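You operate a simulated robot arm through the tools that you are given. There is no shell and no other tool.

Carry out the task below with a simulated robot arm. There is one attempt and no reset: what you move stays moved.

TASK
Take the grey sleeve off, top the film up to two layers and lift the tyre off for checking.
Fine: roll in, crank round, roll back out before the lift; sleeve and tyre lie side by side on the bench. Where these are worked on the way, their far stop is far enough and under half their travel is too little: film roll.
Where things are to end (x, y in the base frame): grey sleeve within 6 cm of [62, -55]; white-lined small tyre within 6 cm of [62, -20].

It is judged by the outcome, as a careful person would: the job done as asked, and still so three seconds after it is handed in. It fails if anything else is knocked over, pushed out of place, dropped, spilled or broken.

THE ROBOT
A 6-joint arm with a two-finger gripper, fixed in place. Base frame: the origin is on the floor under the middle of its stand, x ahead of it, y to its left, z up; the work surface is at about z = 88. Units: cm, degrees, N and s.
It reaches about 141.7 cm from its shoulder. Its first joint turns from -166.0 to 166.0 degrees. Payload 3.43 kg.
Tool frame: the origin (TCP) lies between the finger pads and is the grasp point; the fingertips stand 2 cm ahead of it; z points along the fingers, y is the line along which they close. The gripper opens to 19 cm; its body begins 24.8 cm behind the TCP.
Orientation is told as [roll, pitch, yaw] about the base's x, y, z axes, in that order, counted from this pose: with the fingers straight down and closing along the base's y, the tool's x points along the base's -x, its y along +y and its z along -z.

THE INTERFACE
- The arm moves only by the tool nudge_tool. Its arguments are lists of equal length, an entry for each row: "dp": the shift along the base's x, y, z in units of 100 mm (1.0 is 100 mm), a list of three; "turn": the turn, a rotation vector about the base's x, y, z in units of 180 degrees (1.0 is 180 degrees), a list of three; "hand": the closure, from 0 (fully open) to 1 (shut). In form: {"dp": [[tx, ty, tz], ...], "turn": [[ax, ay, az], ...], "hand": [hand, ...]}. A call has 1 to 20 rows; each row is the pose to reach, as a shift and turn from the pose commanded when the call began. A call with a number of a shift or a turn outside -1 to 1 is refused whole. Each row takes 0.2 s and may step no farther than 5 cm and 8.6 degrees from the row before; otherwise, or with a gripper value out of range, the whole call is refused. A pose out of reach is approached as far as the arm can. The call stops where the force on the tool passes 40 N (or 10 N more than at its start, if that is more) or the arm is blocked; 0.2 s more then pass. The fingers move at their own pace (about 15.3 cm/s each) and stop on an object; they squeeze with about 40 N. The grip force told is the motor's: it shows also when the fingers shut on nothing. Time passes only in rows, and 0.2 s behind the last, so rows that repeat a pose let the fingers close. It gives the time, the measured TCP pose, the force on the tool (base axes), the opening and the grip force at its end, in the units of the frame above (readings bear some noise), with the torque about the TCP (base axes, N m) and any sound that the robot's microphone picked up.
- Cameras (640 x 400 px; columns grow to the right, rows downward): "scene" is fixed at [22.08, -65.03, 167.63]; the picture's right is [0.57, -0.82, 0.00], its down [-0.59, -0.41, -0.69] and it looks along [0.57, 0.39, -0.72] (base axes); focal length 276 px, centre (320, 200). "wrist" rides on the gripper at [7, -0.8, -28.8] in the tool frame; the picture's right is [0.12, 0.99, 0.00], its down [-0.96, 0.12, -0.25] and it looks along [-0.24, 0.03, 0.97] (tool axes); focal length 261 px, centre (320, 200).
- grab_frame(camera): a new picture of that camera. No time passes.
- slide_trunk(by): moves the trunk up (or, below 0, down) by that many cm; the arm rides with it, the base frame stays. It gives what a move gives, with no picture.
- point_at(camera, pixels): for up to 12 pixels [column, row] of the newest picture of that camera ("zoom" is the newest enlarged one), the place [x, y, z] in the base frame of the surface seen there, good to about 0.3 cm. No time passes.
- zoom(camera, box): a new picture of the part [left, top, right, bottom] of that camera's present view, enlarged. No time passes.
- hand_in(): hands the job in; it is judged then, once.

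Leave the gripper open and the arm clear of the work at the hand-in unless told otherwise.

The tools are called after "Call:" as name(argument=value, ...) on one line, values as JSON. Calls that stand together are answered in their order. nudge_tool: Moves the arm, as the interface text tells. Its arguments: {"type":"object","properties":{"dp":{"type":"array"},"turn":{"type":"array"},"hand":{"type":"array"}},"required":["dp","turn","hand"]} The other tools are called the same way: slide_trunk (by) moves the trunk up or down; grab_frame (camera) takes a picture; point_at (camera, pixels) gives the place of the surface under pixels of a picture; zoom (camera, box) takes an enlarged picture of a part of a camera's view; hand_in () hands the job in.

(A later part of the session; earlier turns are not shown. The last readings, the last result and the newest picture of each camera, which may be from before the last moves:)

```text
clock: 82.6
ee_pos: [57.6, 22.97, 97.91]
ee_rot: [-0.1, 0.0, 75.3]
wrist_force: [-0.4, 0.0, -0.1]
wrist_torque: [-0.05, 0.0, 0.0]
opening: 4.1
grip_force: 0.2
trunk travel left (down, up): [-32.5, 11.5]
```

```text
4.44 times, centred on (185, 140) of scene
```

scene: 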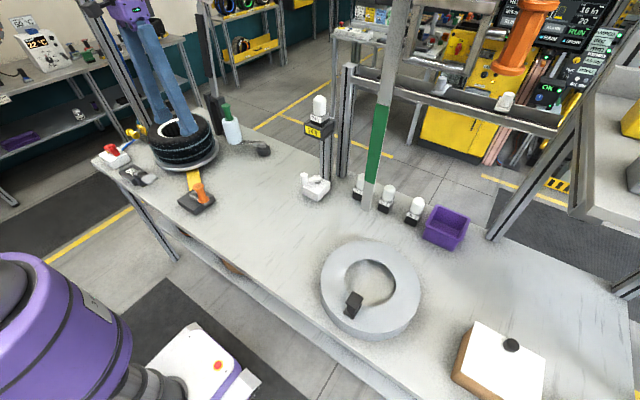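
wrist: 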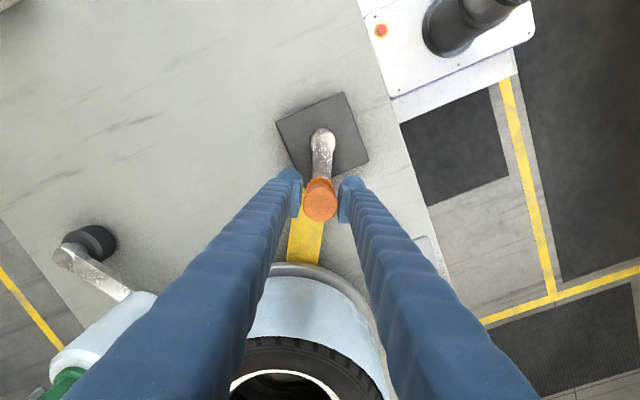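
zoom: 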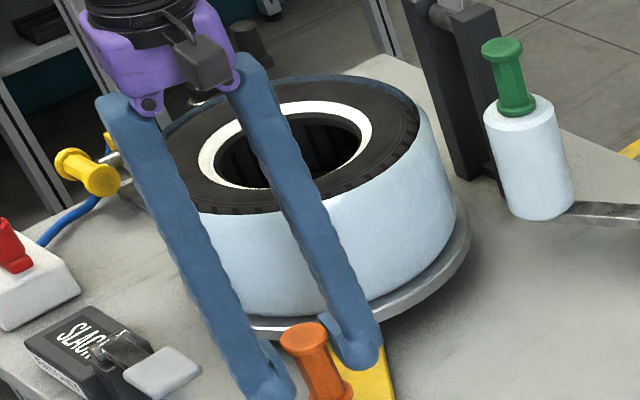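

The tread blocks have shifted, so the tyre does turn. To get the ratio I turn just 3° and compare the blocks at higher zoom.

Call:
zoom(camera="scene", box=[196, 112, 220, 136])

Call:
nudge_tool(dp=[[-0.032, 0.008, 0], [-0.032, 0.008, 0]], turn=[[0, 0, 0.0167], [0, 0, 0.0167]], hand=[0.785, 0.785])

Call:
zoom(camera="scene", box=[196, 112, 220, 136])

Call:
nudge_tool(dp=[[-0.032, 0.007, 0], [-0.032, 0.007, 0]], turn=[[0, 0, 0.0167], [0, 0, 0.0167]], hand=[0.785, 0.785])

Call:
zoom(camera="scene", box=[196, 112, 220, 136])

```text
16.00 times, centred on (208, 124) of scene
```

zoom: 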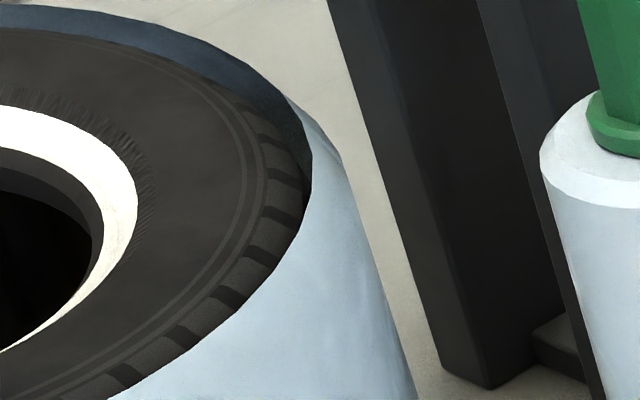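

```text
clock: 83.2
ee_pos: [57.43, 22.97, 97.95]
ee_rot: [0.0, -0.1, 78.2]
wrist_force: [0.4, -0.1, 0.4]
wrist_torque: [0.03, 0.03, 0.0]
opening: 4.15
grip_force: 1.0
trunk travel left (down, up): [-32.5, 11.5]
```

```text
16.00 times, centred on (208, 124) of scene
```

zoom: 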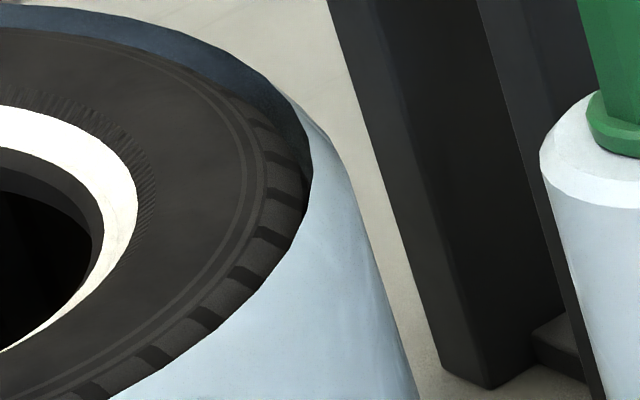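

```text
clock: 83.8
ee_pos: [57.13, 23.12, 97.98]
ee_rot: [0.1, 0.0, 81.2]
wrist_force: [0.0, 0.0, -0.3]
wrist_torque: [0.01, 0.02, -0.01]
opening: 4.07
grip_force: 0.1
trunk travel left (down, up): [-32.5, 11.5]
```

```text
16.00 times, centred on (208, 124) of scene
```

zoom: 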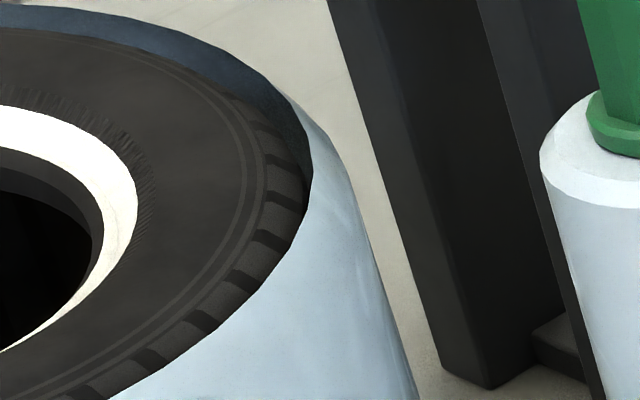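

The crank coasts a little in the loose cage, so that comparison isn't clean. I grip it firmly for the measurement, then turn 4° twice.

Call:
nudge_tool(dp=[[0, 0, 0], [0, 0, 0], [0, 0, 0]], turn=[[0, 0, 0], [0, 0, 0], [0, 0, 0]], hand=[1, 1, 1])

Call:
zoom(camera="scene", box=[196, 112, 220, 136])

Call:
grab_frame(camera="wrist")

Call:
nudge_tool(dp=[[-0.022, 0.003, 0], [-0.043, 0.005, 0], [-0.043, 0.005, 0]], turn=[[0, 0, 0.0111], [0, 0, 0.0222], [0, 0, 0.0222]], hand=[1, 1, 1])

Call:
zoom(camera="scene", box=[196, 112, 220, 136])

Call:
nudge_tool(dp=[[-0.022, 0.001, 0], [-0.043, 0.002, 0], [-0.043, 0.002, 0]], turn=[[0, 0, 0.0111], [0, 0, 0.0222], [0, 0, 0.0222]], hand=[1, 1, 1])

Call:
zoom(camera="scene", box=[196, 112, 220, 136])

```text
clock: 84.6
ee_pos: [57.1, 23.03, 97.97]
ee_rot: [-0.1, 0.0, 81.1]
wrist_force: [5.1, -0.5, 1.4]
wrist_torque: [0.05, 0.09, 0.22]
opening: 3.46
grip_force: 45.4
trunk travel left (down, up): [-32.5, 11.5]
```

```text
16.00 times, centred on (208, 124) of scene
```

zoom: 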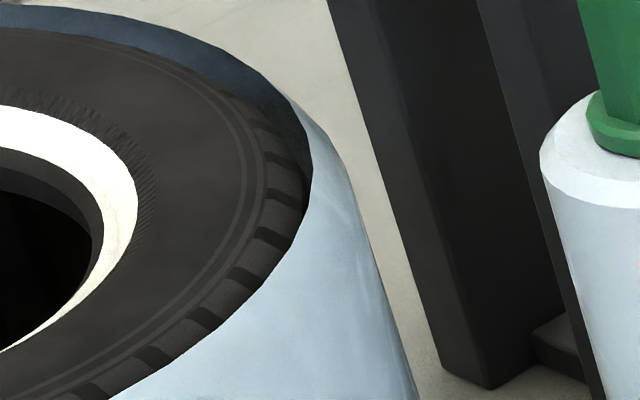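

```text
taken
```

wrist: 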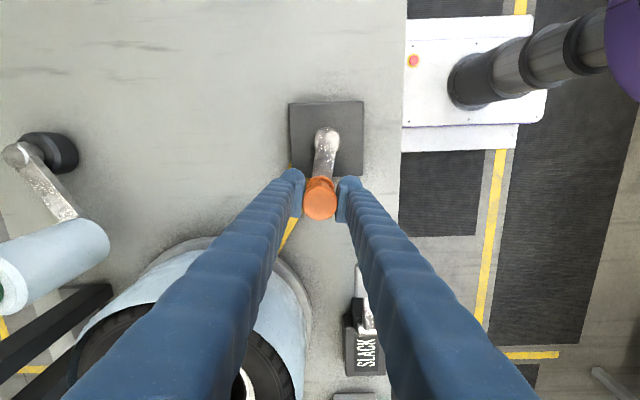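

```text
clock: 85.4
ee_pos: [56.77, 23.21, 98.0]
ee_rot: [-0.1, 0.0, 85.1]
wrist_force: [3.6, 6.8, 23.0]
wrist_torque: [-0.22, 0.16, 0.09]
opening: 3.47
grip_force: 44.7
trunk travel left (down, up): [-32.5, 11.5]
```

```text
16.00 times, centred on (208, 124) of scene
```

zoom: 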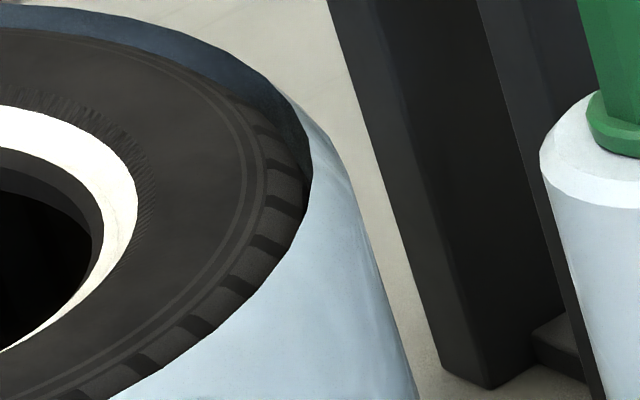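

```text
clock: 86.2
ee_pos: [56.31, 23.23, 97.97]
ee_rot: [-0.1, 0.0, 89.1]
wrist_force: [9.1, 11.5, 27.5]
wrist_torque: [-0.05, 0.13, 0.48]
opening: 3.46
grip_force: 45.3
trunk travel left (down, up): [-32.5, 11.5]
```

```text
16.00 times, centred on (208, 124) of scene
```

zoom: 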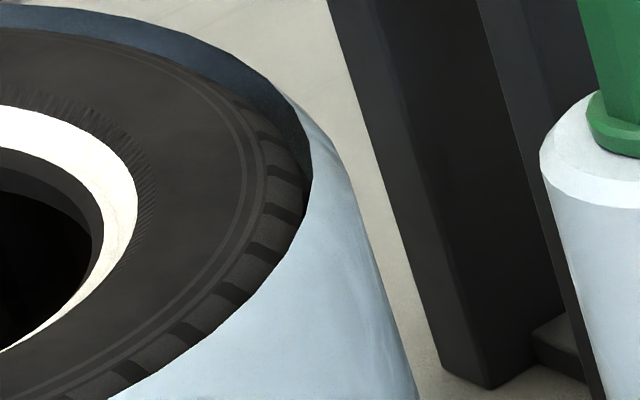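

The tread blocks move by about a quarter pitch per 4° of crank. I measure the pitch angle with the block positions about the tyre's centre.

Call:
point_at(camera="zoom", pixels=[[278, 175], [278, 212], [258, 252], [225, 293], [178, 332], [120, 370], [110, 180], [60, 120], [20, 345]])

Call:
zoom(camera="scene", box=[145, 100, 225, 160])

```text
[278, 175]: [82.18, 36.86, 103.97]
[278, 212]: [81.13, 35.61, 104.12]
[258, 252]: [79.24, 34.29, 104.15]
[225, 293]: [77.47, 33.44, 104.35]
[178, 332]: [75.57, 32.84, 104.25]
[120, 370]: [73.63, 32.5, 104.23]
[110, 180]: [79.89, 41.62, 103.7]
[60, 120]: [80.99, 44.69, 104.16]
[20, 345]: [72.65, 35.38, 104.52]
```

```text
6.67 times, centred on (185, 130) of scene
```

zoom: 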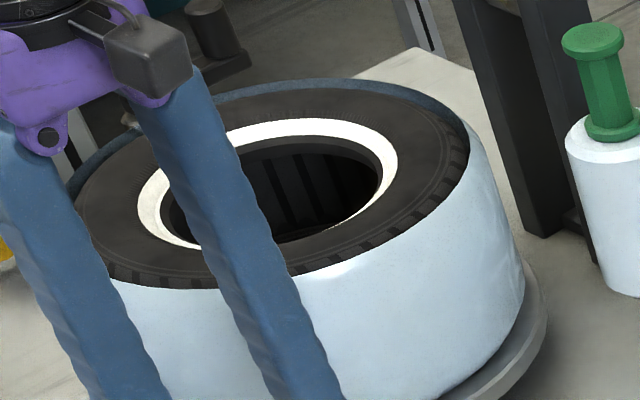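

Pitch ≈ 9.8°, so the tyre turns about twice per crank turn: half a crank turn (180°) is one full tyre turn, i.e. one layer. The crank is now at ≈177° from its start and the film shows the second layer, so this is the right place to stop. I open the fingers gently and rise.

Call:
nudge_tool(dp=[[0, 0, 0], [0, 0, 0], [0, 0, 0]], turn=[[0, 0, 0], [0, 0, 0], [0, 0, 0]], hand=[0.78, 0.7, 0.65])

Call:
nudge_tool(dp=[[0, 0, 0.2], [0, 0, 0.5], [0, 0, 0.9]], turn=[[0, 0, 0], [0, 0, 0], [0, 0, 0]], hand=[0.65, 0.65, 0.65])

Call:
grab_frame(camera="wrist")

Call:
zoom(camera="scene", box=[130, 80, 250, 220])

```text
clock: 87.0
ee_pos: [56.12, 23.02, 97.87]
ee_rot: [0.1, 0.1, 89.2]
wrist_force: [0.2, 0.0, -0.5]
wrist_torque: [0.0, -0.01, -0.01]
opening: 6.65
grip_force: 0.0
trunk travel left (down, up): [-32.5, 11.5]
```

```text
clock: 87.8
ee_pos: [56.12, 23.09, 106.9]
ee_rot: [0.0, 0.0, 89.2]
wrist_force: [0.8, 0.5, 0.9]
wrist_torque: [0.01, -0.1, -0.01]
opening: 6.65
grip_force: 0.1
trunk travel left (down, up): [-32.5, 11.5]
```

```text
taken
```

wrist: 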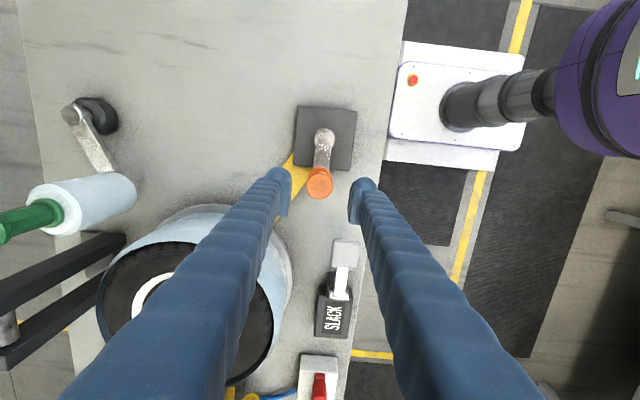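

```text
2.86 times, centred on (190, 150) of scene
```

zoom: 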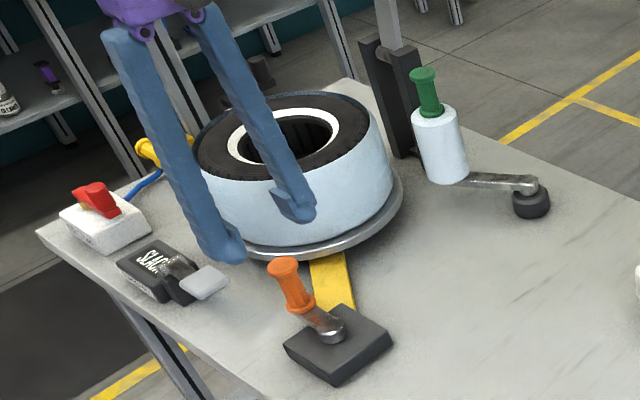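

Call:
point_at(camera="wrist", pixels=[[320, 186], [312, 186], [328, 186], [324, 135], [317, 135], [331, 135]])

Call:
zoom(camera="scene", box=[145, 100, 225, 170])

```text
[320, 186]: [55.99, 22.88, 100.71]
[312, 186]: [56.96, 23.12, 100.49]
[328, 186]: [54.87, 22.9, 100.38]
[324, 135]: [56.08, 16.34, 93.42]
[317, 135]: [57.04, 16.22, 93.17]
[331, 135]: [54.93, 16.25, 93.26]
```

```text
5.71 times, centred on (185, 135) of scene
```

zoom: 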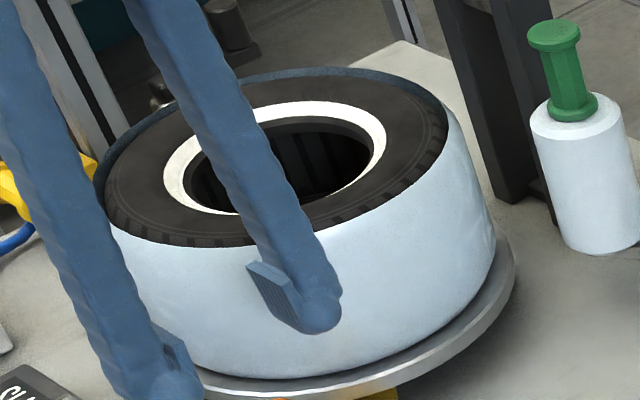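

The crank sits at 180° exactly and the film is opaque all round. Now the roll goes back out: I rise, travel over to the green handle at about (89, 28), turning the tool to yaw -63 on the way.

Call:
nudge_tool(dp=[[0, 0, 0.15], [0, 0, 0.3], [0, 0, 0.45], [0, 0, 0.6], [0, 0, 0.75], [0, 0, 0.9], [0, 0, 1.0], [0, 0, 1.0]], turn=[[0, 0, -0.0417], [0, 0, -0.0833], [0, 0, -0.125], [0, 0, -0.1667], [0, 0, -0.2083], [0, 0, -0.25], [0, 0, -0.2917], [0, 0, -0.3333]], hand=[0.65, 0.65, 0.65, 0.65, 0.65, 0.65, 0.65, 0.65])

Call:
nudge_tool(dp=[[0.1, 0, 0.1], [0.25, 0, 0.2], [0.4, 0, 0.3], [0.55, 0, 0.4], [0.7, 0, 0.5], [0.85, 0, 0.6], [1.0, 0, 0.6], [1.0, 0, 0.6]], turn=[[0, 0, -0.0417], [0, 0, -0.0833], [0, 0, -0.125], [0, 0, -0.1667], [0, 0, -0.2083], [0, 0, -0.25], [0, 0, -0.2917], [0, 0, -0.3333]], hand=[0.65, 0.65, 0.65, 0.65, 0.65, 0.65, 0.65, 0.65])

Call:
nudge_tool(dp=[[0.2, 0.05, 0], [0.4, 0.1, 0], [0.6, 0.15, 0], [0.8, 0.2, 0], [1.0, 0.25, 0]], turn=[[0, 0, -0.0375], [0, 0, -0.075], [0, 0, -0.1125], [0, 0, -0.15], [0, 0, -0.18]], hand=[0.65, 0.65, 0.65, 0.65, 0.65])

Call:
nudge_tool(dp=[[0.35, 0.08, 0], [0.7, 0.16, 0], [1.0, 0.25, 0]], turn=[[0, 0, 0], [0, 0, 0], [0, 0, 0]], hand=[0.65, 0.65, 0.65])

Call:
grab_frame(camera="wrist")

Call:
grab_frame(camera="scene")

```text
clock: 89.6
ee_pos: [56.15, 23.03, 116.79]
ee_rot: [-0.1, 0.1, 29.2]
wrist_force: [-0.2, 0.4, 0.0]
wrist_torque: [-0.02, 0.03, 0.02]
opening: 6.65
grip_force: 0.1
trunk travel left (down, up): [-32.5, 11.5]
```

```text
clock: 91.4
ee_pos: [66.16, 23.06, 122.97]
ee_rot: [0.1, 0.0, -30.9]
wrist_force: [-0.7, -0.6, 0.2]
wrist_torque: [0.03, -0.08, -0.02]
opening: 6.65
grip_force: 0.1
trunk travel left (down, up): [-32.5, 11.5]
```

```text
clock: 92.6
ee_pos: [76.56, 25.6, 122.64]
ee_rot: [-0.1, -0.1, -63.3]
wrist_force: [0.8, 0.0, -0.6]
wrist_torque: [0.03, 0.06, -0.02]
opening: 6.65
grip_force: 0.0
trunk travel left (down, up): [-32.5, 11.5]
```

```text
clock: 93.4
ee_pos: [86.68, 28.17, 122.68]
ee_rot: [-0.2, 0.1, -63.2]
wrist_force: [0.7, 0.5, -0.6]
wrist_torque: [0.0, 0.13, -0.02]
opening: 6.64
grip_force: 0.1
trunk travel left (down, up): [-32.5, 11.5]
```

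```text
taken
```

wrist: 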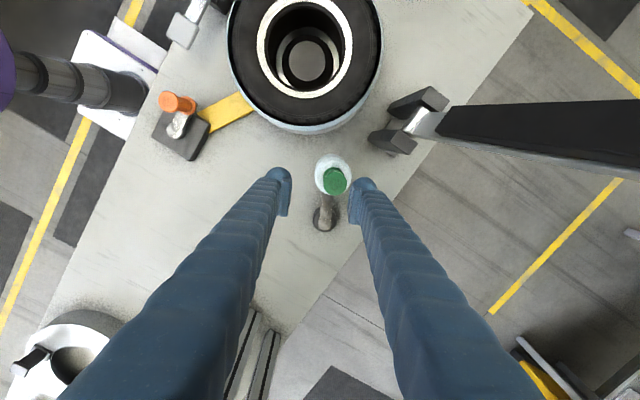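

```text
taken
```

scene: 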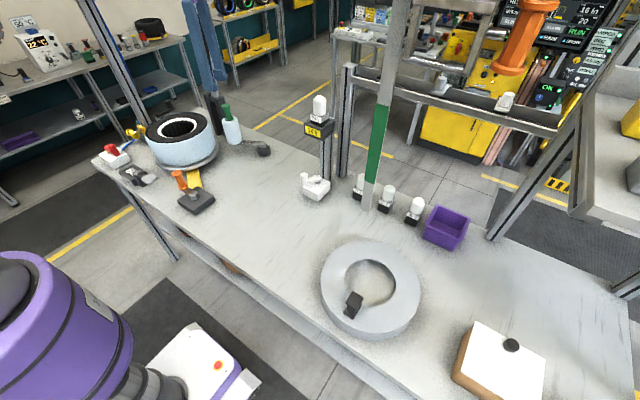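

The green handle shows at (335, 180). I measure its exact spot.

Call:
point_at(camera="wrist", pixels=[[335, 181], [326, 181], [344, 181], [335, 172], [335, 190], [325, 220]])

```text
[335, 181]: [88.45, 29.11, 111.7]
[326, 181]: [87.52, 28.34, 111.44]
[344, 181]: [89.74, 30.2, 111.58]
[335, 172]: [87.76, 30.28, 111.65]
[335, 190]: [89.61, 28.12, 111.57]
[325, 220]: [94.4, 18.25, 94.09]
```

The handle is at (88.7, 29.2). I shift over it and descend around it, then cage it (opening ~3.6 cm).

Call:
nudge_tool(dp=[[0.1, 0.05, 0], [0.195, 0.1, -0.2], [0.195, 0.1, -0.5], [0.195, 0.1, -0.8]], turn=[[0, 0, 0], [0, 0, 0], [0, 0, 0], [0, 0, 0]], hand=[0.65, 0.65, 0.65, 0.65])

Call:
grab_frame(camera="wrist")

```text
clock: 94.4
ee_pos: [88.42, 28.98, 115.03]
ee_rot: [-0.2, 0.0, -63.2]
wrist_force: [0.6, 0.8, -0.4]
wrist_torque: [-0.02, 0.0, 0.0]
opening: 6.66
grip_force: 0.1
trunk travel left (down, up): [-32.5, 11.5]
```

```text
taken
```

wrist: 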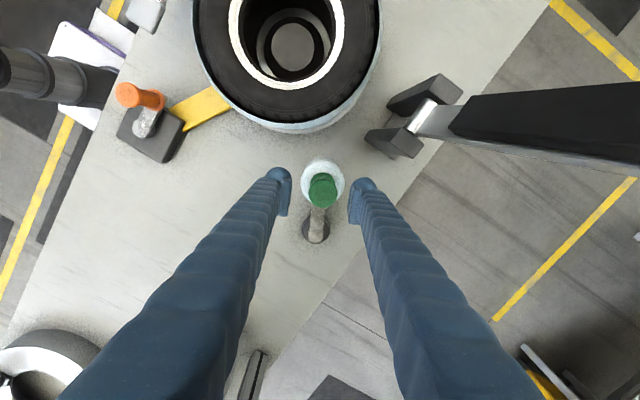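

Call:
nudge_tool(dp=[[0.013, 0.04, -0.2], [0.013, 0.04, -0.45], [0.013, 0.04, -0.64], [0.013, 0.04, -0.64], [0.013, 0.04, -0.64]], turn=[[0, 0, 0], [0, 0, 0], [0, 0, 0], [0, 0, 0], [0, 0, 0]], hand=[0.65, 0.65, 0.65, 0.81, 0.81])

Call:
grab_frame(camera="wrist")

```text
clock: 95.6
ee_pos: [88.46, 29.27, 108.64]
ee_rot: [-0.1, 0.0, -63.2]
wrist_force: [0.9, -0.4, 0.7]
wrist_torque: [-0.03, 0.0, 0.0]
opening: 3.61
grip_force: 0.4
trunk travel left (down, up): [-32.5, 11.5]
```

```text
taken
```

wrist: 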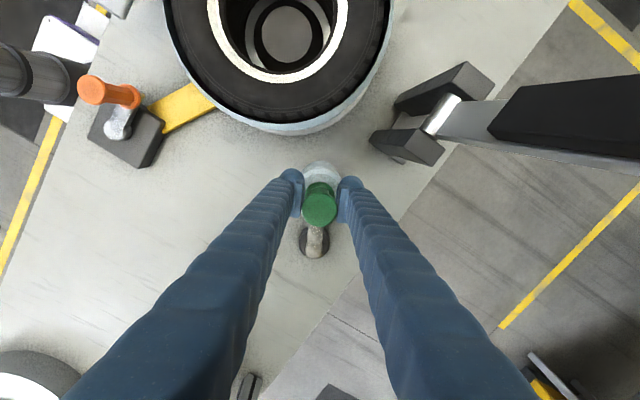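

Caged at the far end. Now I swing the roll back out along the same arc: first 45°.

Call:
nudge_tool(dp=[[-0.14, -0.095, 0], [-0.28, -0.2, 0], [-0.4, -0.325, 0], [-0.505, -0.465, 0], [-0.59, -0.615, 0], [-0.655, -0.777, 0]], turn=[[0, 0, 0.0417], [0, 0, 0.0833], [0, 0, 0.125], [0, 0, 0.1667], [0, 0, 0.2083], [0, 0, 0.25]], hand=[0.81, 0.81, 0.81, 0.81, 0.81, 0.81])

Call:
grab_frame(camera="wrist")

Call:
zoom(camera="scene", box=[135, 80, 295, 200])

```text
clock: 97.0
ee_pos: [81.87, 21.9, 108.54]
ee_rot: [0.0, 0.0, -18.1]
wrist_force: [-1.0, -0.1, 0.3]
wrist_torque: [0.03, 0.02, -0.02]
opening: 3.6
grip_force: 0.1
trunk travel left (down, up): [-32.5, 11.5]
```

```text
taken
```

wrist: 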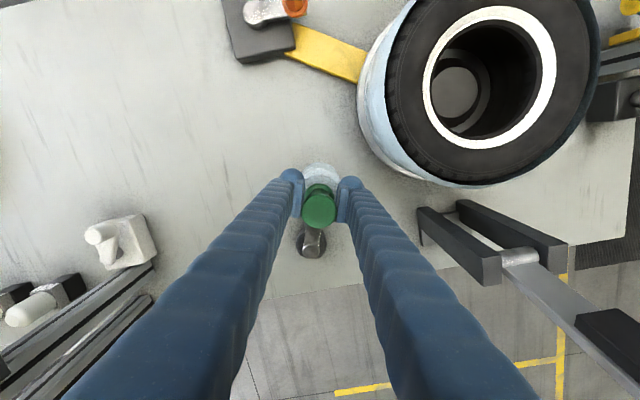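

```text
3.33 times, centred on (215, 140) of scene
```

zoom: 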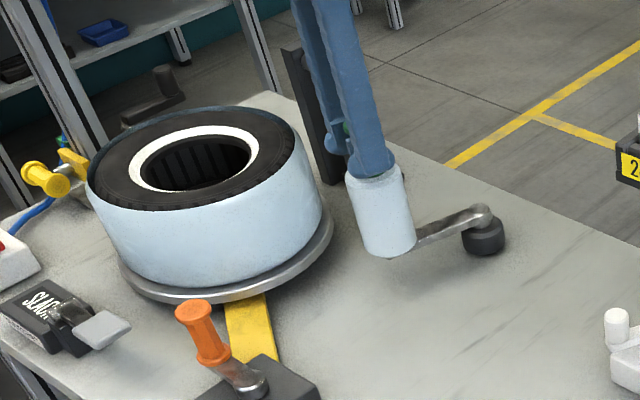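

The roll follows and the film stays on the tyre. Continuing back, next 37°.

Call:
nudge_tool(dp=[[-0.025, -0.2, 0], [-0.045, -0.38, 0], [-0.043, -0.56, 0], [-0.018, -0.735, 0], [0.029, -0.904, 0]], turn=[[0, 0, 0.0417], [0, 0, 0.0833], [0, 0, 0.125], [0, 0, 0.1667], [0, 0, 0.2083]], hand=[0.81, 0.81, 0.81, 0.81, 0.81])

Call:
grab_frame(camera="wrist")

```text
clock: 98.2
ee_pos: [82.09, 12.77, 108.33]
ee_rot: [0.0, 0.1, 19.5]
wrist_force: [-0.4, 0.7, -0.5]
wrist_torque: [0.0, 0.0, 0.0]
opening: 3.65
grip_force: 0.4
trunk travel left (down, up): [-32.5, 11.5]
```

```text
taken
```

wrist: 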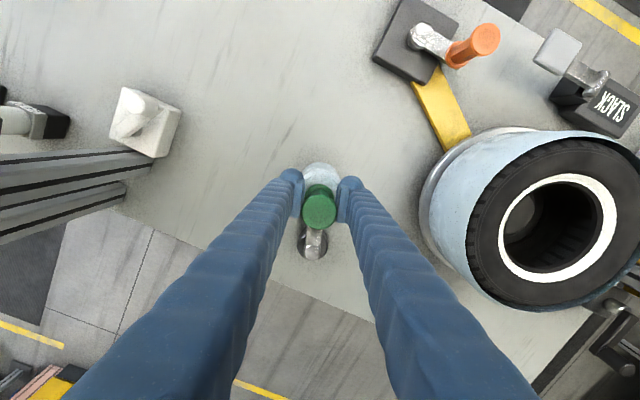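

Call:
nudge_tool(dp=[[0.076, -0.151, 0], [0.165, -0.3, 0], [0.273, -0.437, 0], [0.397, -0.558, 0], [0.537, -0.662, 0], [0.688, -0.747, 0]], turn=[[0, 0, 0.0417], [0, 0, 0.0833], [0, 0, 0.125], [0, 0, 0.1667], [0, 0, 0.2083], [0, 0, 0.25]], hand=[0.81, 0.81, 0.81, 0.81, 0.81, 0.81])

Call:
grab_frame(camera="wrist")

```text
clock: 99.6
ee_pos: [88.96, 5.36, 108.28]
ee_rot: [0.0, 0.0, 64.4]
wrist_force: [1.2, -0.8, -2.3]
wrist_torque: [-0.04, -0.03, -0.09]
opening: 3.63
grip_force: 0.3
trunk travel left (down, up): [-32.5, 11.5]
```

```text
taken
```

wrist: 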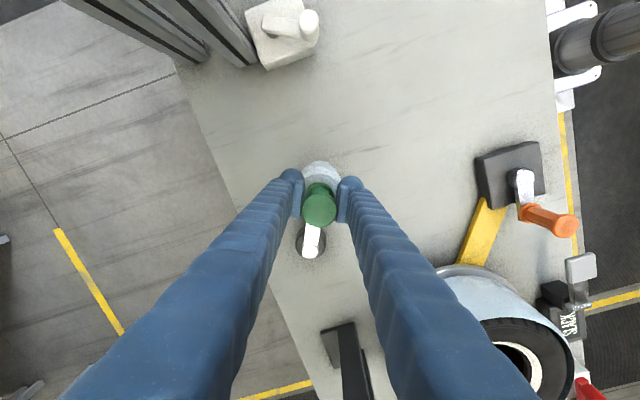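

Last 25° back to where the roll stood at the start, gently.

Call:
nudge_tool(dp=[[0.163, -0.065, 0], [0.332, -0.105, 0], [0.42, -0.12, 0], [0.504, -0.13, 0], [0.574, -0.132, 0]], turn=[[0, 0, 0.0417], [0, 0, 0.0833], [0, 0, 0.1042], [0, 0, 0.125], [0, 0, 0.1417]], hand=[0.81, 0.81, 0.81, 0.81, 0.81])

Call:
grab_frame(camera="wrist")

Call:
grab_frame(camera="scene")

```text
clock: 100.8
ee_pos: [94.88, 3.91, 108.31]
ee_rot: [0.0, -0.1, 89.9]
wrist_force: [-0.6, 0.4, 0.2]
wrist_torque: [0.0, -0.02, 0.02]
opening: 3.61
grip_force: 0.0
trunk travel left (down, up): [-32.5, 11.5]
```

```text
taken
```

wrist: 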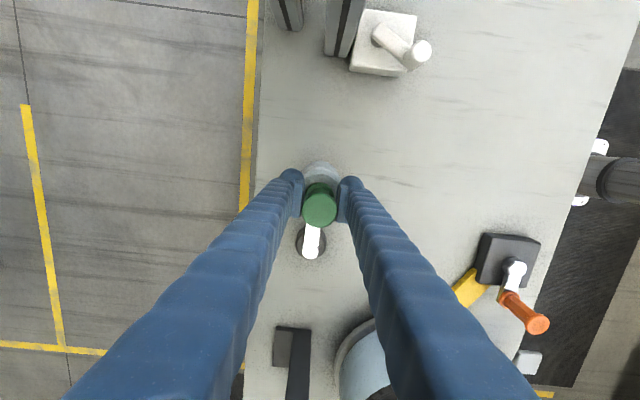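

```text
taken
```

scene: 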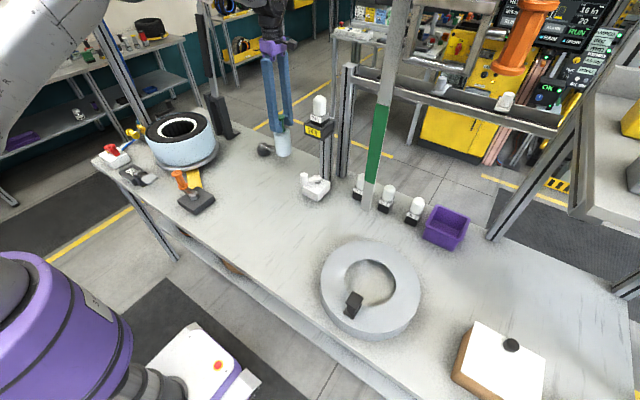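

The roll is back at its starting place (pivot side as before). I open the fingers and rise clear, then go to look at the tyre.

Call:
nudge_tool(dp=[[0, 0, 0], [0, 0, 0], [0, 0, 0.3], [0, 0, 0.6], [0, 0, 1.0]], turn=[[0, 0, 0], [0, 0, 0], [0, 0, 0], [0, 0, 0], [0, 0, 0]], hand=[0.65, 0.65, 0.65, 0.65, 0.65])

Call:
nudge_tool(dp=[[-0.3, 0.3, 0.1], [-0.6, 0.6, 0.2], [-0.8, 0.9, 0.2], [-1.0, 1.0, 0.3]], turn=[[0, 0, 0], [0, 0, 0], [0, 0, 0], [0, 0, 0]], hand=[0.6, 0.5, 0.4, 0.3])

Call:
nudge_tool(dp=[[-0.3, 0.3, 0.1], [-0.6, 0.6, 0.2], [-0.8, 0.9, 0.2], [-1.0, 1.0, 0.3]], turn=[[0, 0, 0], [0, 0, 0], [0, 0, 0], [0, 0, 0]], hand=[0.3, 0.3, 0.3, 0.3])

Call:
grab_frame(camera="wrist")

Call:
grab_frame(camera="scene")

```text
clock: 102.0
ee_pos: [94.8, 3.75, 118.45]
ee_rot: [0.1, 0.0, 89.8]
wrist_force: [0.3, 0.4, -0.4]
wrist_torque: [0.0, -0.03, -0.04]
opening: 6.63
grip_force: 0.0
trunk travel left (down, up): [-32.5, 11.5]
```

```text
clock: 103.0
ee_pos: [84.68, 13.87, 121.36]
ee_rot: [0.0, 0.0, 89.8]
wrist_force: [-0.4, 1.0, 0.8]
wrist_torque: [-0.12, -0.07, -0.01]
opening: 13.32
grip_force: 0.1
trunk travel left (down, up): [-32.5, 11.5]
```

```text
clock: 104.0
ee_pos: [74.63, 23.79, 124.52]
ee_rot: [0.1, 0.0, 89.8]
wrist_force: [-0.3, 0.7, -0.6]
wrist_torque: [-0.1, -0.08, 0.01]
opening: 13.32
grip_force: 0.0
trunk travel left (down, up): [-32.5, 11.5]
```

```text
taken
```

wrist: 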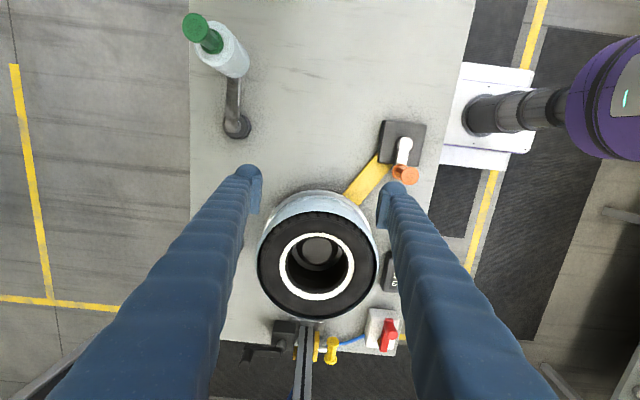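

```text
taken
```

scene: 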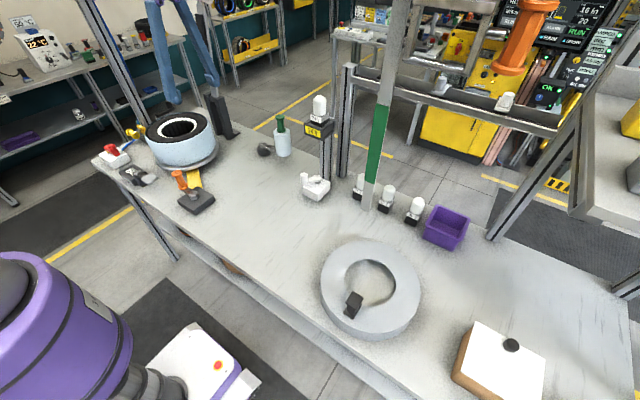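

I zoom into the tyre's bore and measure its lining, bore, hub and outer film.

Call:
zoom(camera="wrist", box=[250, 180, 390, 330])

Call:
point_at(camera="zoom", pixels=[[320, 225], [320, 150], [320, 138], [320, 125], [320, 110], [320, 85], [215, 240], [232, 240], [248, 240], [412, 240], [395, 240], [320, 320]])

Call:
zoom(camera="scene", box=[160, 108, 212, 145])

Call:
point_at(camera="zoom", pixels=[[480, 160], [470, 160], [455, 165], [430, 180], [380, 130], [300, 120], [300, 140], [300, 170], [130, 170], [350, 225], [340, 250], [560, 150]])

```text
2.67 times, centred on (320, 255) of wrist
```

zoom: 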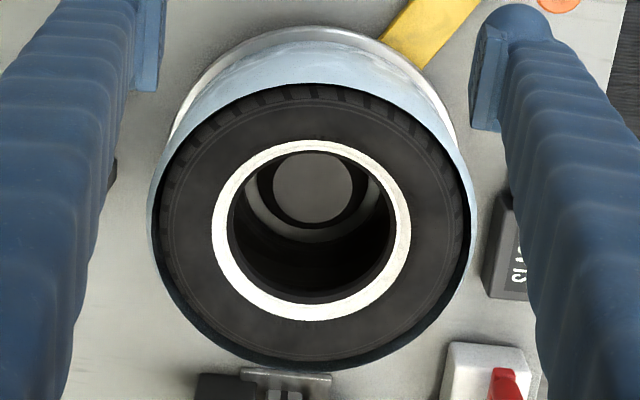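

```text
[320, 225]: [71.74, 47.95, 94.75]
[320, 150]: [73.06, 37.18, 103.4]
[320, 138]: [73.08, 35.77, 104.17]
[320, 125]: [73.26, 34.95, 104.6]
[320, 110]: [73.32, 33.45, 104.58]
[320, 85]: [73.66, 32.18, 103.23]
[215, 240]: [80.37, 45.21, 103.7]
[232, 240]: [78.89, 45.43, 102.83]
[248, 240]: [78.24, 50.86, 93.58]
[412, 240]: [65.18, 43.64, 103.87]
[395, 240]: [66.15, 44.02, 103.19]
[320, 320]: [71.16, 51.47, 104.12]
```

```text
10.81 times, centred on (186, 126) of scene
```

zoom: 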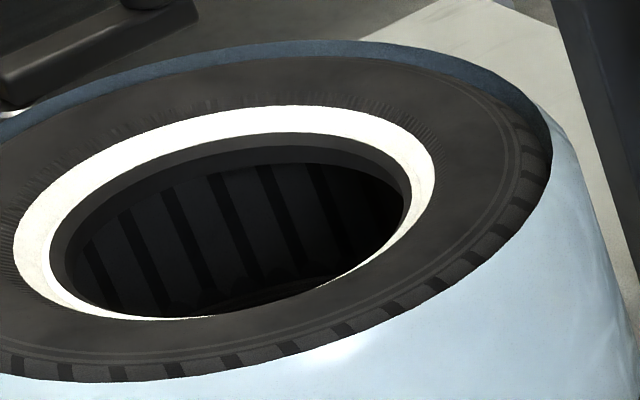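

```text
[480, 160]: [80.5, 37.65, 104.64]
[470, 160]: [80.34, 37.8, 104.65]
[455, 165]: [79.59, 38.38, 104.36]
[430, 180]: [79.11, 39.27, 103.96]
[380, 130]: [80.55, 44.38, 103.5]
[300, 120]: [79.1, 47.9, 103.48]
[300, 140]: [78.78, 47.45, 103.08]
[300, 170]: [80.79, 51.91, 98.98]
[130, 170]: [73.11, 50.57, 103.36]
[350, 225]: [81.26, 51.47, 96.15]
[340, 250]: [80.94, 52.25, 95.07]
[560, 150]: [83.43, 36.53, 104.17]
```

The tyre is hollow: bead lip (white lining) at radius ≈6.4 cm, z≈102.5–104, outer film radius ≈13.1, centre (72.7, 44). I'll pinch its wall on the -x side (one finger inside the bore, one outside), pads at lip height, as with the sleeve. Moving above (62.9, 44) with ~11 cm opening.

Call:
nudge_tool(dp=[[-0.2, 0.33, 0], [-0.4, 0.66, 0], [-0.6, 1.0, 0]], turn=[[0, 0, 0], [0, 0, 0], [0, 0, 0]], hand=[0.42, 0.42, 0.42])

Call:
nudge_tool(dp=[[-0.2, 0.33, -0.1], [-0.4, 0.66, -0.3], [-0.575, 1.0, -0.5]], turn=[[0, 0, 0], [0, 0, 0], [0, 0, 0]], hand=[0.42, 0.42, 0.42])

Call:
grab_frame(camera="wrist")

Call:
zoom(camera="scene", box=[100, 60, 240, 180])

```text
clock: 104.8
ee_pos: [68.6, 33.84, 124.56]
ee_rot: [0.0, -0.1, 89.8]
wrist_force: [0.0, 0.2, 0.8]
wrist_torque: [0.02, -0.06, -0.01]
opening: 11.0
grip_force: 0.1
trunk travel left (down, up): [-32.5, 11.5]
```

```text
clock: 105.6
ee_pos: [62.98, 43.98, 119.64]
ee_rot: [0.0, 0.1, 89.8]
wrist_force: [0.4, -0.3, -0.2]
wrist_torque: [0.0, -0.02, 0.0]
opening: 11.05
grip_force: 0.1
trunk travel left (down, up): [-32.5, 11.5]
```

```text
taken
```

wrist: 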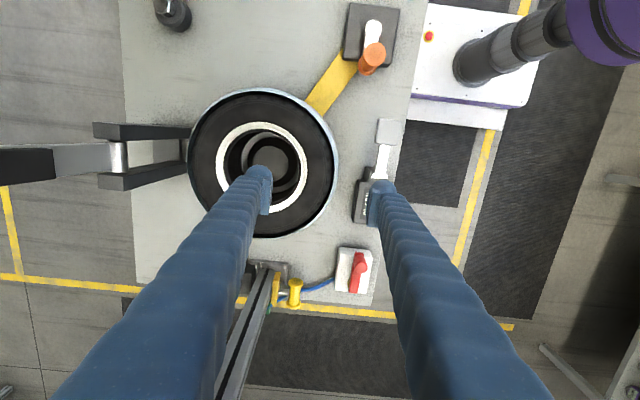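

```text
3.33 times, centred on (170, 120) of scene
```

zoom: 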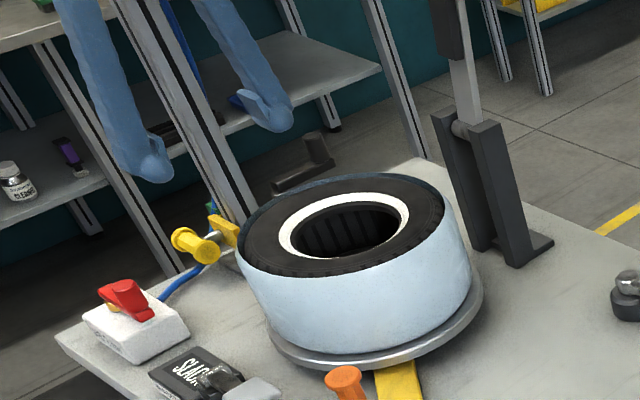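

Tyre centre ≈ (72.9, 43.8); the wall runs x 59.8–66.5 here, midpoint 63.1. I descend in two stages to TCP z≈102.8.

Call:
nudge_tool(dp=[[0.01, -0.01, -0.3], [0.015, -0.01, -0.6], [0.015, -0.01, -0.9]], turn=[[0, 0, 0], [0, 0, 0], [0, 0, 0]], hand=[0.42, 0.42, 0.42])

Call:
grab_frame(camera="wrist")

Call:
zoom(camera="scene", box=[120, 70, 220, 170])

```text
clock: 106.4
ee_pos: [63.39, 43.74, 110.4]
ee_rot: [0.1, 0.0, 89.8]
wrist_force: [-0.9, -0.3, -0.4]
wrist_torque: [0.0, 0.06, -0.01]
opening: 11.02
grip_force: 0.1
trunk travel left (down, up): [-32.5, 11.5]
```

```text
taken
```

wrist: 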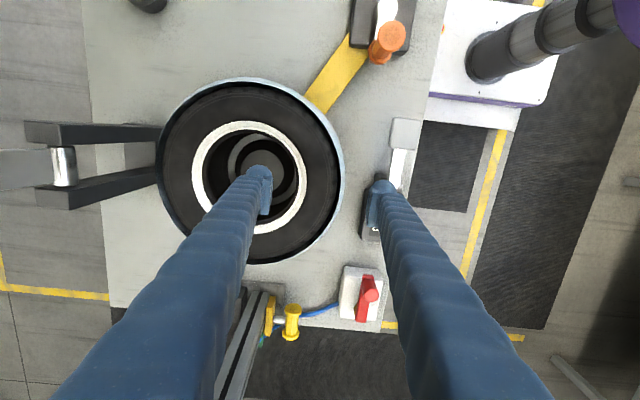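

```text
4.00 times, centred on (170, 120) of scene
```

zoom: 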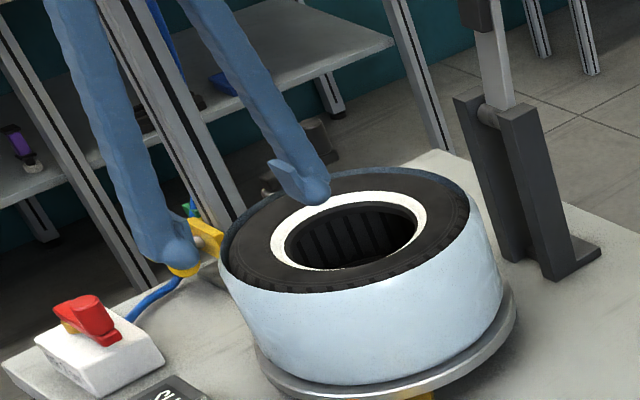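

The inner fingertip is over the bore, the outer one outside the film. Descending 7.6 cm, then closing.

Call:
nudge_tool(dp=[[-0.01, 0.01, -0.25], [-0.02, 0.01, -0.5], [-0.02, 0.01, -0.76]], turn=[[0, 0, 0], [0, 0, 0], [0, 0, 0]], hand=[0.42, 0.42, 0.42])

Call:
zoom(camera="scene", box=[120, 70, 220, 170])

Call:
grab_frame(camera="wrist")

```text
clock: 107.2
ee_pos: [62.8, 43.79, 102.94]
ee_rot: [0.0, 0.0, 89.8]
wrist_force: [-0.1, -0.1, 0.8]
wrist_torque: [0.03, 0.06, 0.01]
opening: 11.01
grip_force: 0.0
trunk travel left (down, up): [-32.5, 11.5]
```

```text
4.00 times, centred on (170, 120) of scene
```

zoom: 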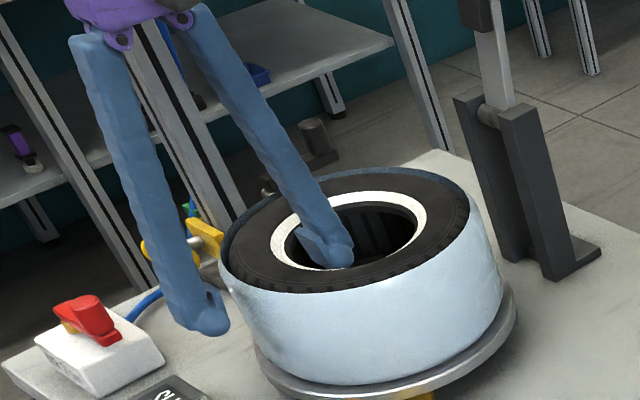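

```text
taken
```

wrist: 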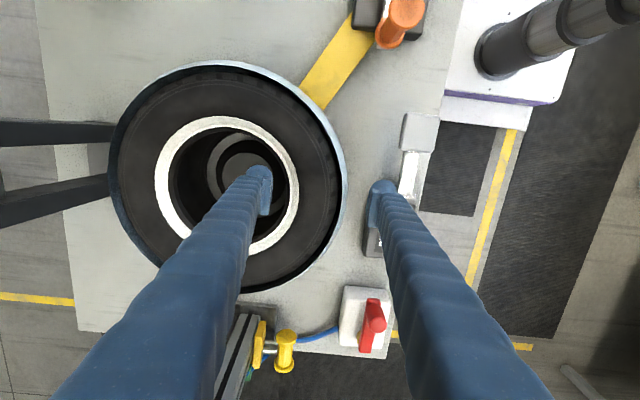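

Both fingers are free (inner pad 1.8 cm from the lip, outer 2.5 cm from the film). I shift +0.3 cm in x and close gradually.

Call:
nudge_tool(dp=[[0.03, 0, 0], [0.03, 0, 0], [0.03, 0, 0], [0.03, 0, 0], [0.03, 0, 0], [0.03, 0, 0]], turn=[[0, 0, 0], [0, 0, 0], [0, 0, 0], [0, 0, 0], [0, 0, 0], [0, 0, 0]], hand=[0.5, 0.58, 0.64, 0.72, 1, 1])

Call:
zoom(camera="scene", box=[120, 70, 220, 170])

Call:
grab_frame(camera="wrist")

```text
clock: 108.6
ee_pos: [63.35, 43.81, 102.88]
ee_rot: [0.0, 0.0, 89.8]
wrist_force: [12.6, -0.6, 6.2]
wrist_torque: [-0.01, -0.21, 0.07]
opening: 5.96
grip_force: 40.0
trunk travel left (down, up): [-32.5, 11.5]
```

```text
4.00 times, centred on (170, 120) of scene
```

zoom: 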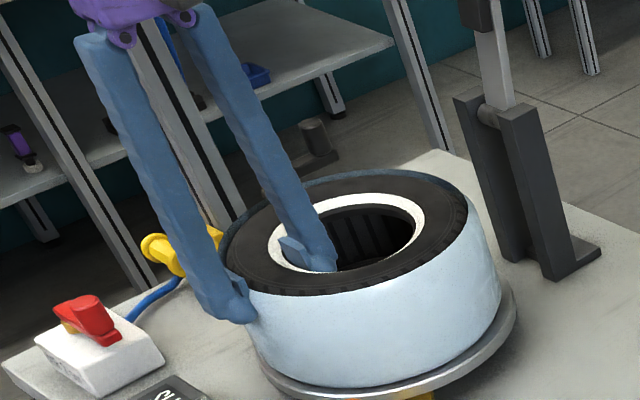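

```text
taken
```

wrist: 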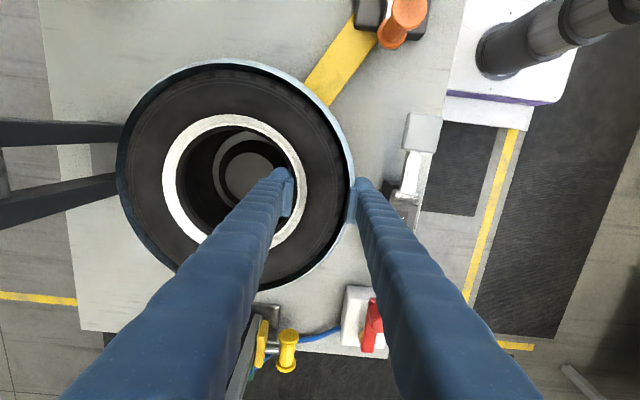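

The wall is pinched at 5.96 cm, 40 N. I lift 1 cm very gently and look at forces and level.

Call:
nudge_tool(dp=[[0.02, 0, 0.03], [0.02, 0, 0.06], [0.02, 0, 0.1], [0.02, 0, 0.1]], turn=[[0, 0, 0], [0, 0, 0], [0, 0, 0], [0, 0, 0]], hand=[1, 1, 1, 1])

Call:
zoom(camera="scene", box=[120, 70, 240, 180])

Call:
grab_frame(camera="wrist")

```text
clock: 109.6
ee_pos: [63.41, 43.77, 103.73]
ee_rot: [0.1, 0.0, 89.9]
wrist_force: [0.2, -0.5, -12.2]
wrist_torque: [0.01, 1.1, -0.02]
opening: 5.96
grip_force: 39.8
trunk travel left (down, up): [-32.5, 11.5]
```

```text
3.64 times, centred on (180, 125) of scene
```

zoom: 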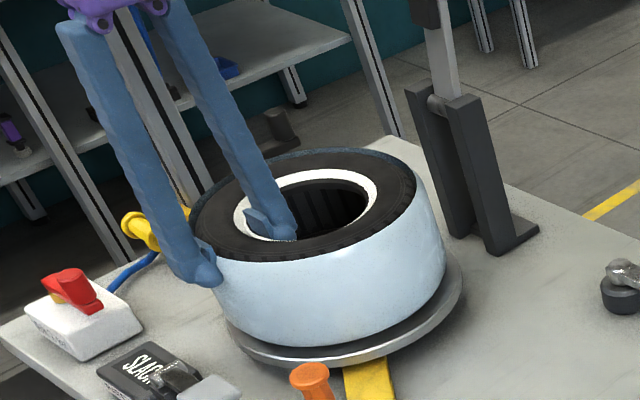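

```text
taken
```

wrist: 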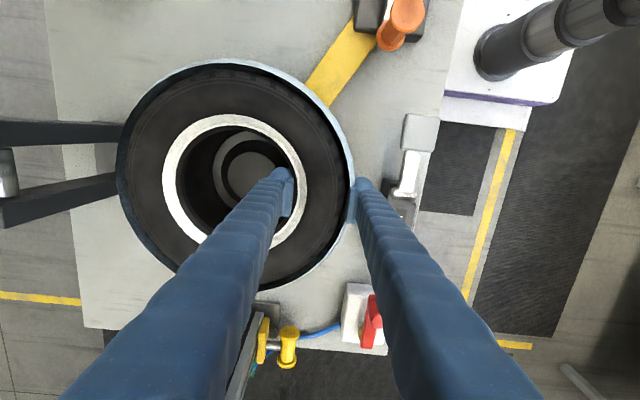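

Lifted 0.85 cm: load 12 N (≈1.2 kg), torque 1.1 Nm carried by the grip, tyre and film level. I keep lifting slowly to clear the hub.

Call:
nudge_tool(dp=[[0, 0, 0.05], [0, 0, 0.1], [0, 0, 0.16], [0, 0, 0.22], [0, 0, 0.28], [0, 0, 0.34], [0, 0, 0.4]], turn=[[0, 0, 0], [0, 0, 0], [0, 0, 0], [0, 0, 0], [0, 0, 0], [0, 0, 0], [0, 0, 0]], hand=[1, 1, 1, 1, 1, 1, 1])

Call:
zoom(camera="scene", box=[120, 70, 240, 180])

```text
clock: 111.2
ee_pos: [63.36, 43.76, 107.87]
ee_rot: [0.1, 0.0, 89.8]
wrist_force: [0.1, -0.5, -11.5]
wrist_torque: [0.03, 1.09, -0.01]
opening: 5.92
grip_force: 40.2
trunk travel left (down, up): [-32.5, 11.5]
```

```text
3.64 times, centred on (180, 125) of scene
```

zoom: 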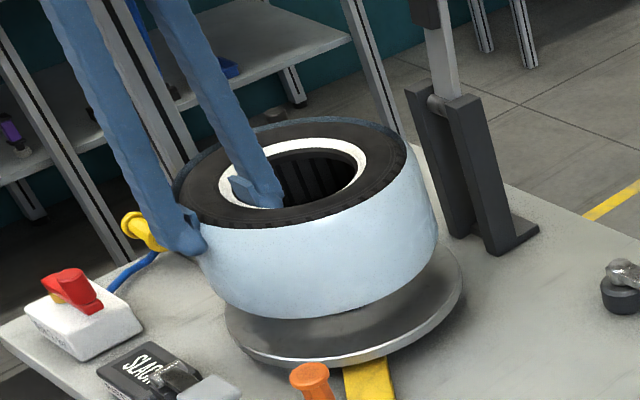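

The tyre rises level, clear of the turntable. Lifting 10 cm more.

Call:
nudge_tool(dp=[[0, 0, 0.08], [0, 0, 0.16], [0, 0, 0.26], [0, 0, 0.36], [0, 0, 0.46], [0, 0, 0.56], [0, 0, 0.66], [0, 0, 0.76], [0, 0, 0.86], [0, 0, 0.94], [0, 0, 1.0]], turn=[[0, 0, 0], [0, 0, 0], [0, 0, 0], [0, 0, 0], [0, 0, 0], [0, 0, 0], [0, 0, 0], [0, 0, 0], [0, 0, 0], [0, 0, 0], [0, 0, 0]], hand=[1, 1, 1, 1, 1, 1, 1, 1, 1, 1, 1])

Call:
zoom(camera="scene", box=[90, 40, 270, 190])

```text
clock: 113.6
ee_pos: [63.27, 43.98, 117.85]
ee_rot: [0.1, 0.0, 89.9]
wrist_force: [0.0, -0.2, -12.2]
wrist_torque: [0.02, 1.1, 0.04]
opening: 5.93
grip_force: 40.2
trunk travel left (down, up): [-32.5, 11.5]
```

```text
2.67 times, centred on (180, 115) of scene
```

zoom: 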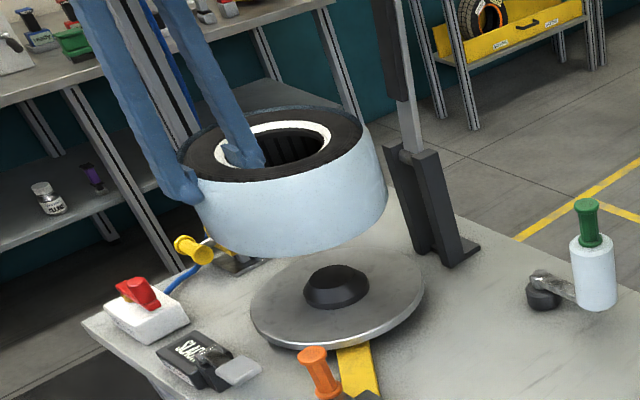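

Tyre is clear with the bare turntable below. I carry it toward (62, -20) at this height in gentle calls, watching load and grip.

Call:
nudge_tool(dp=[[-0.05, -0.2, 0], [-0.12, -0.45, 0], [-0.2, -0.72, 0], [-0.27, -0.92, 0], [-0.3, -1.0, 0]], turn=[[0, 0, 0], [0, 0, 0], [0, 0, 0], [0, 0, 0], [0, 0, 0]], hand=[1, 1, 1, 1, 1])

Call:
nudge_tool(dp=[[-0.05, -0.2, 0], [-0.12, -0.45, 0], [-0.2, -0.72, 0], [-0.27, -0.92, 0], [-0.3, -1.0, 0]], turn=[[0, 0, 0], [0, 0, 0], [0, 0, 0], [0, 0, 0], [0, 0, 0]], hand=[1, 1, 1, 1, 1])

Call:
grab_frame(camera="scene")

```text
clock: 114.8
ee_pos: [60.38, 33.83, 117.87]
ee_rot: [0.1, 0.0, 89.7]
wrist_force: [-0.2, -0.6, -11.6]
wrist_torque: [-0.02, 1.1, 0.02]
opening: 5.94
grip_force: 39.7
trunk travel left (down, up): [-32.5, 11.5]
```

```text
clock: 116.0
ee_pos: [57.4, 23.9, 118.02]
ee_rot: [0.1, 0.0, 89.8]
wrist_force: [0.2, -0.1, -11.1]
wrist_torque: [0.01, 1.06, 0.02]
opening: 5.97
grip_force: 40.4
trunk travel left (down, up): [-32.5, 11.5]
```

```text
taken
```

scene: 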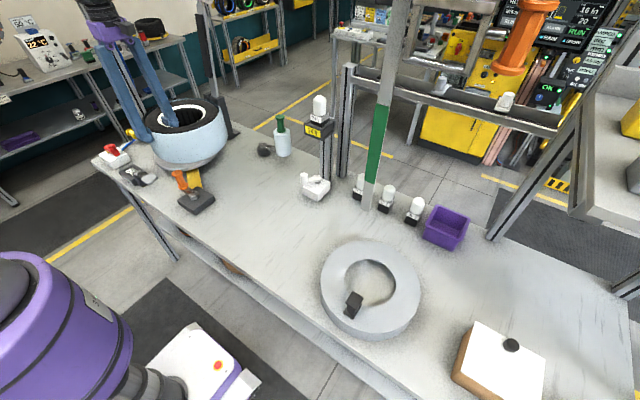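

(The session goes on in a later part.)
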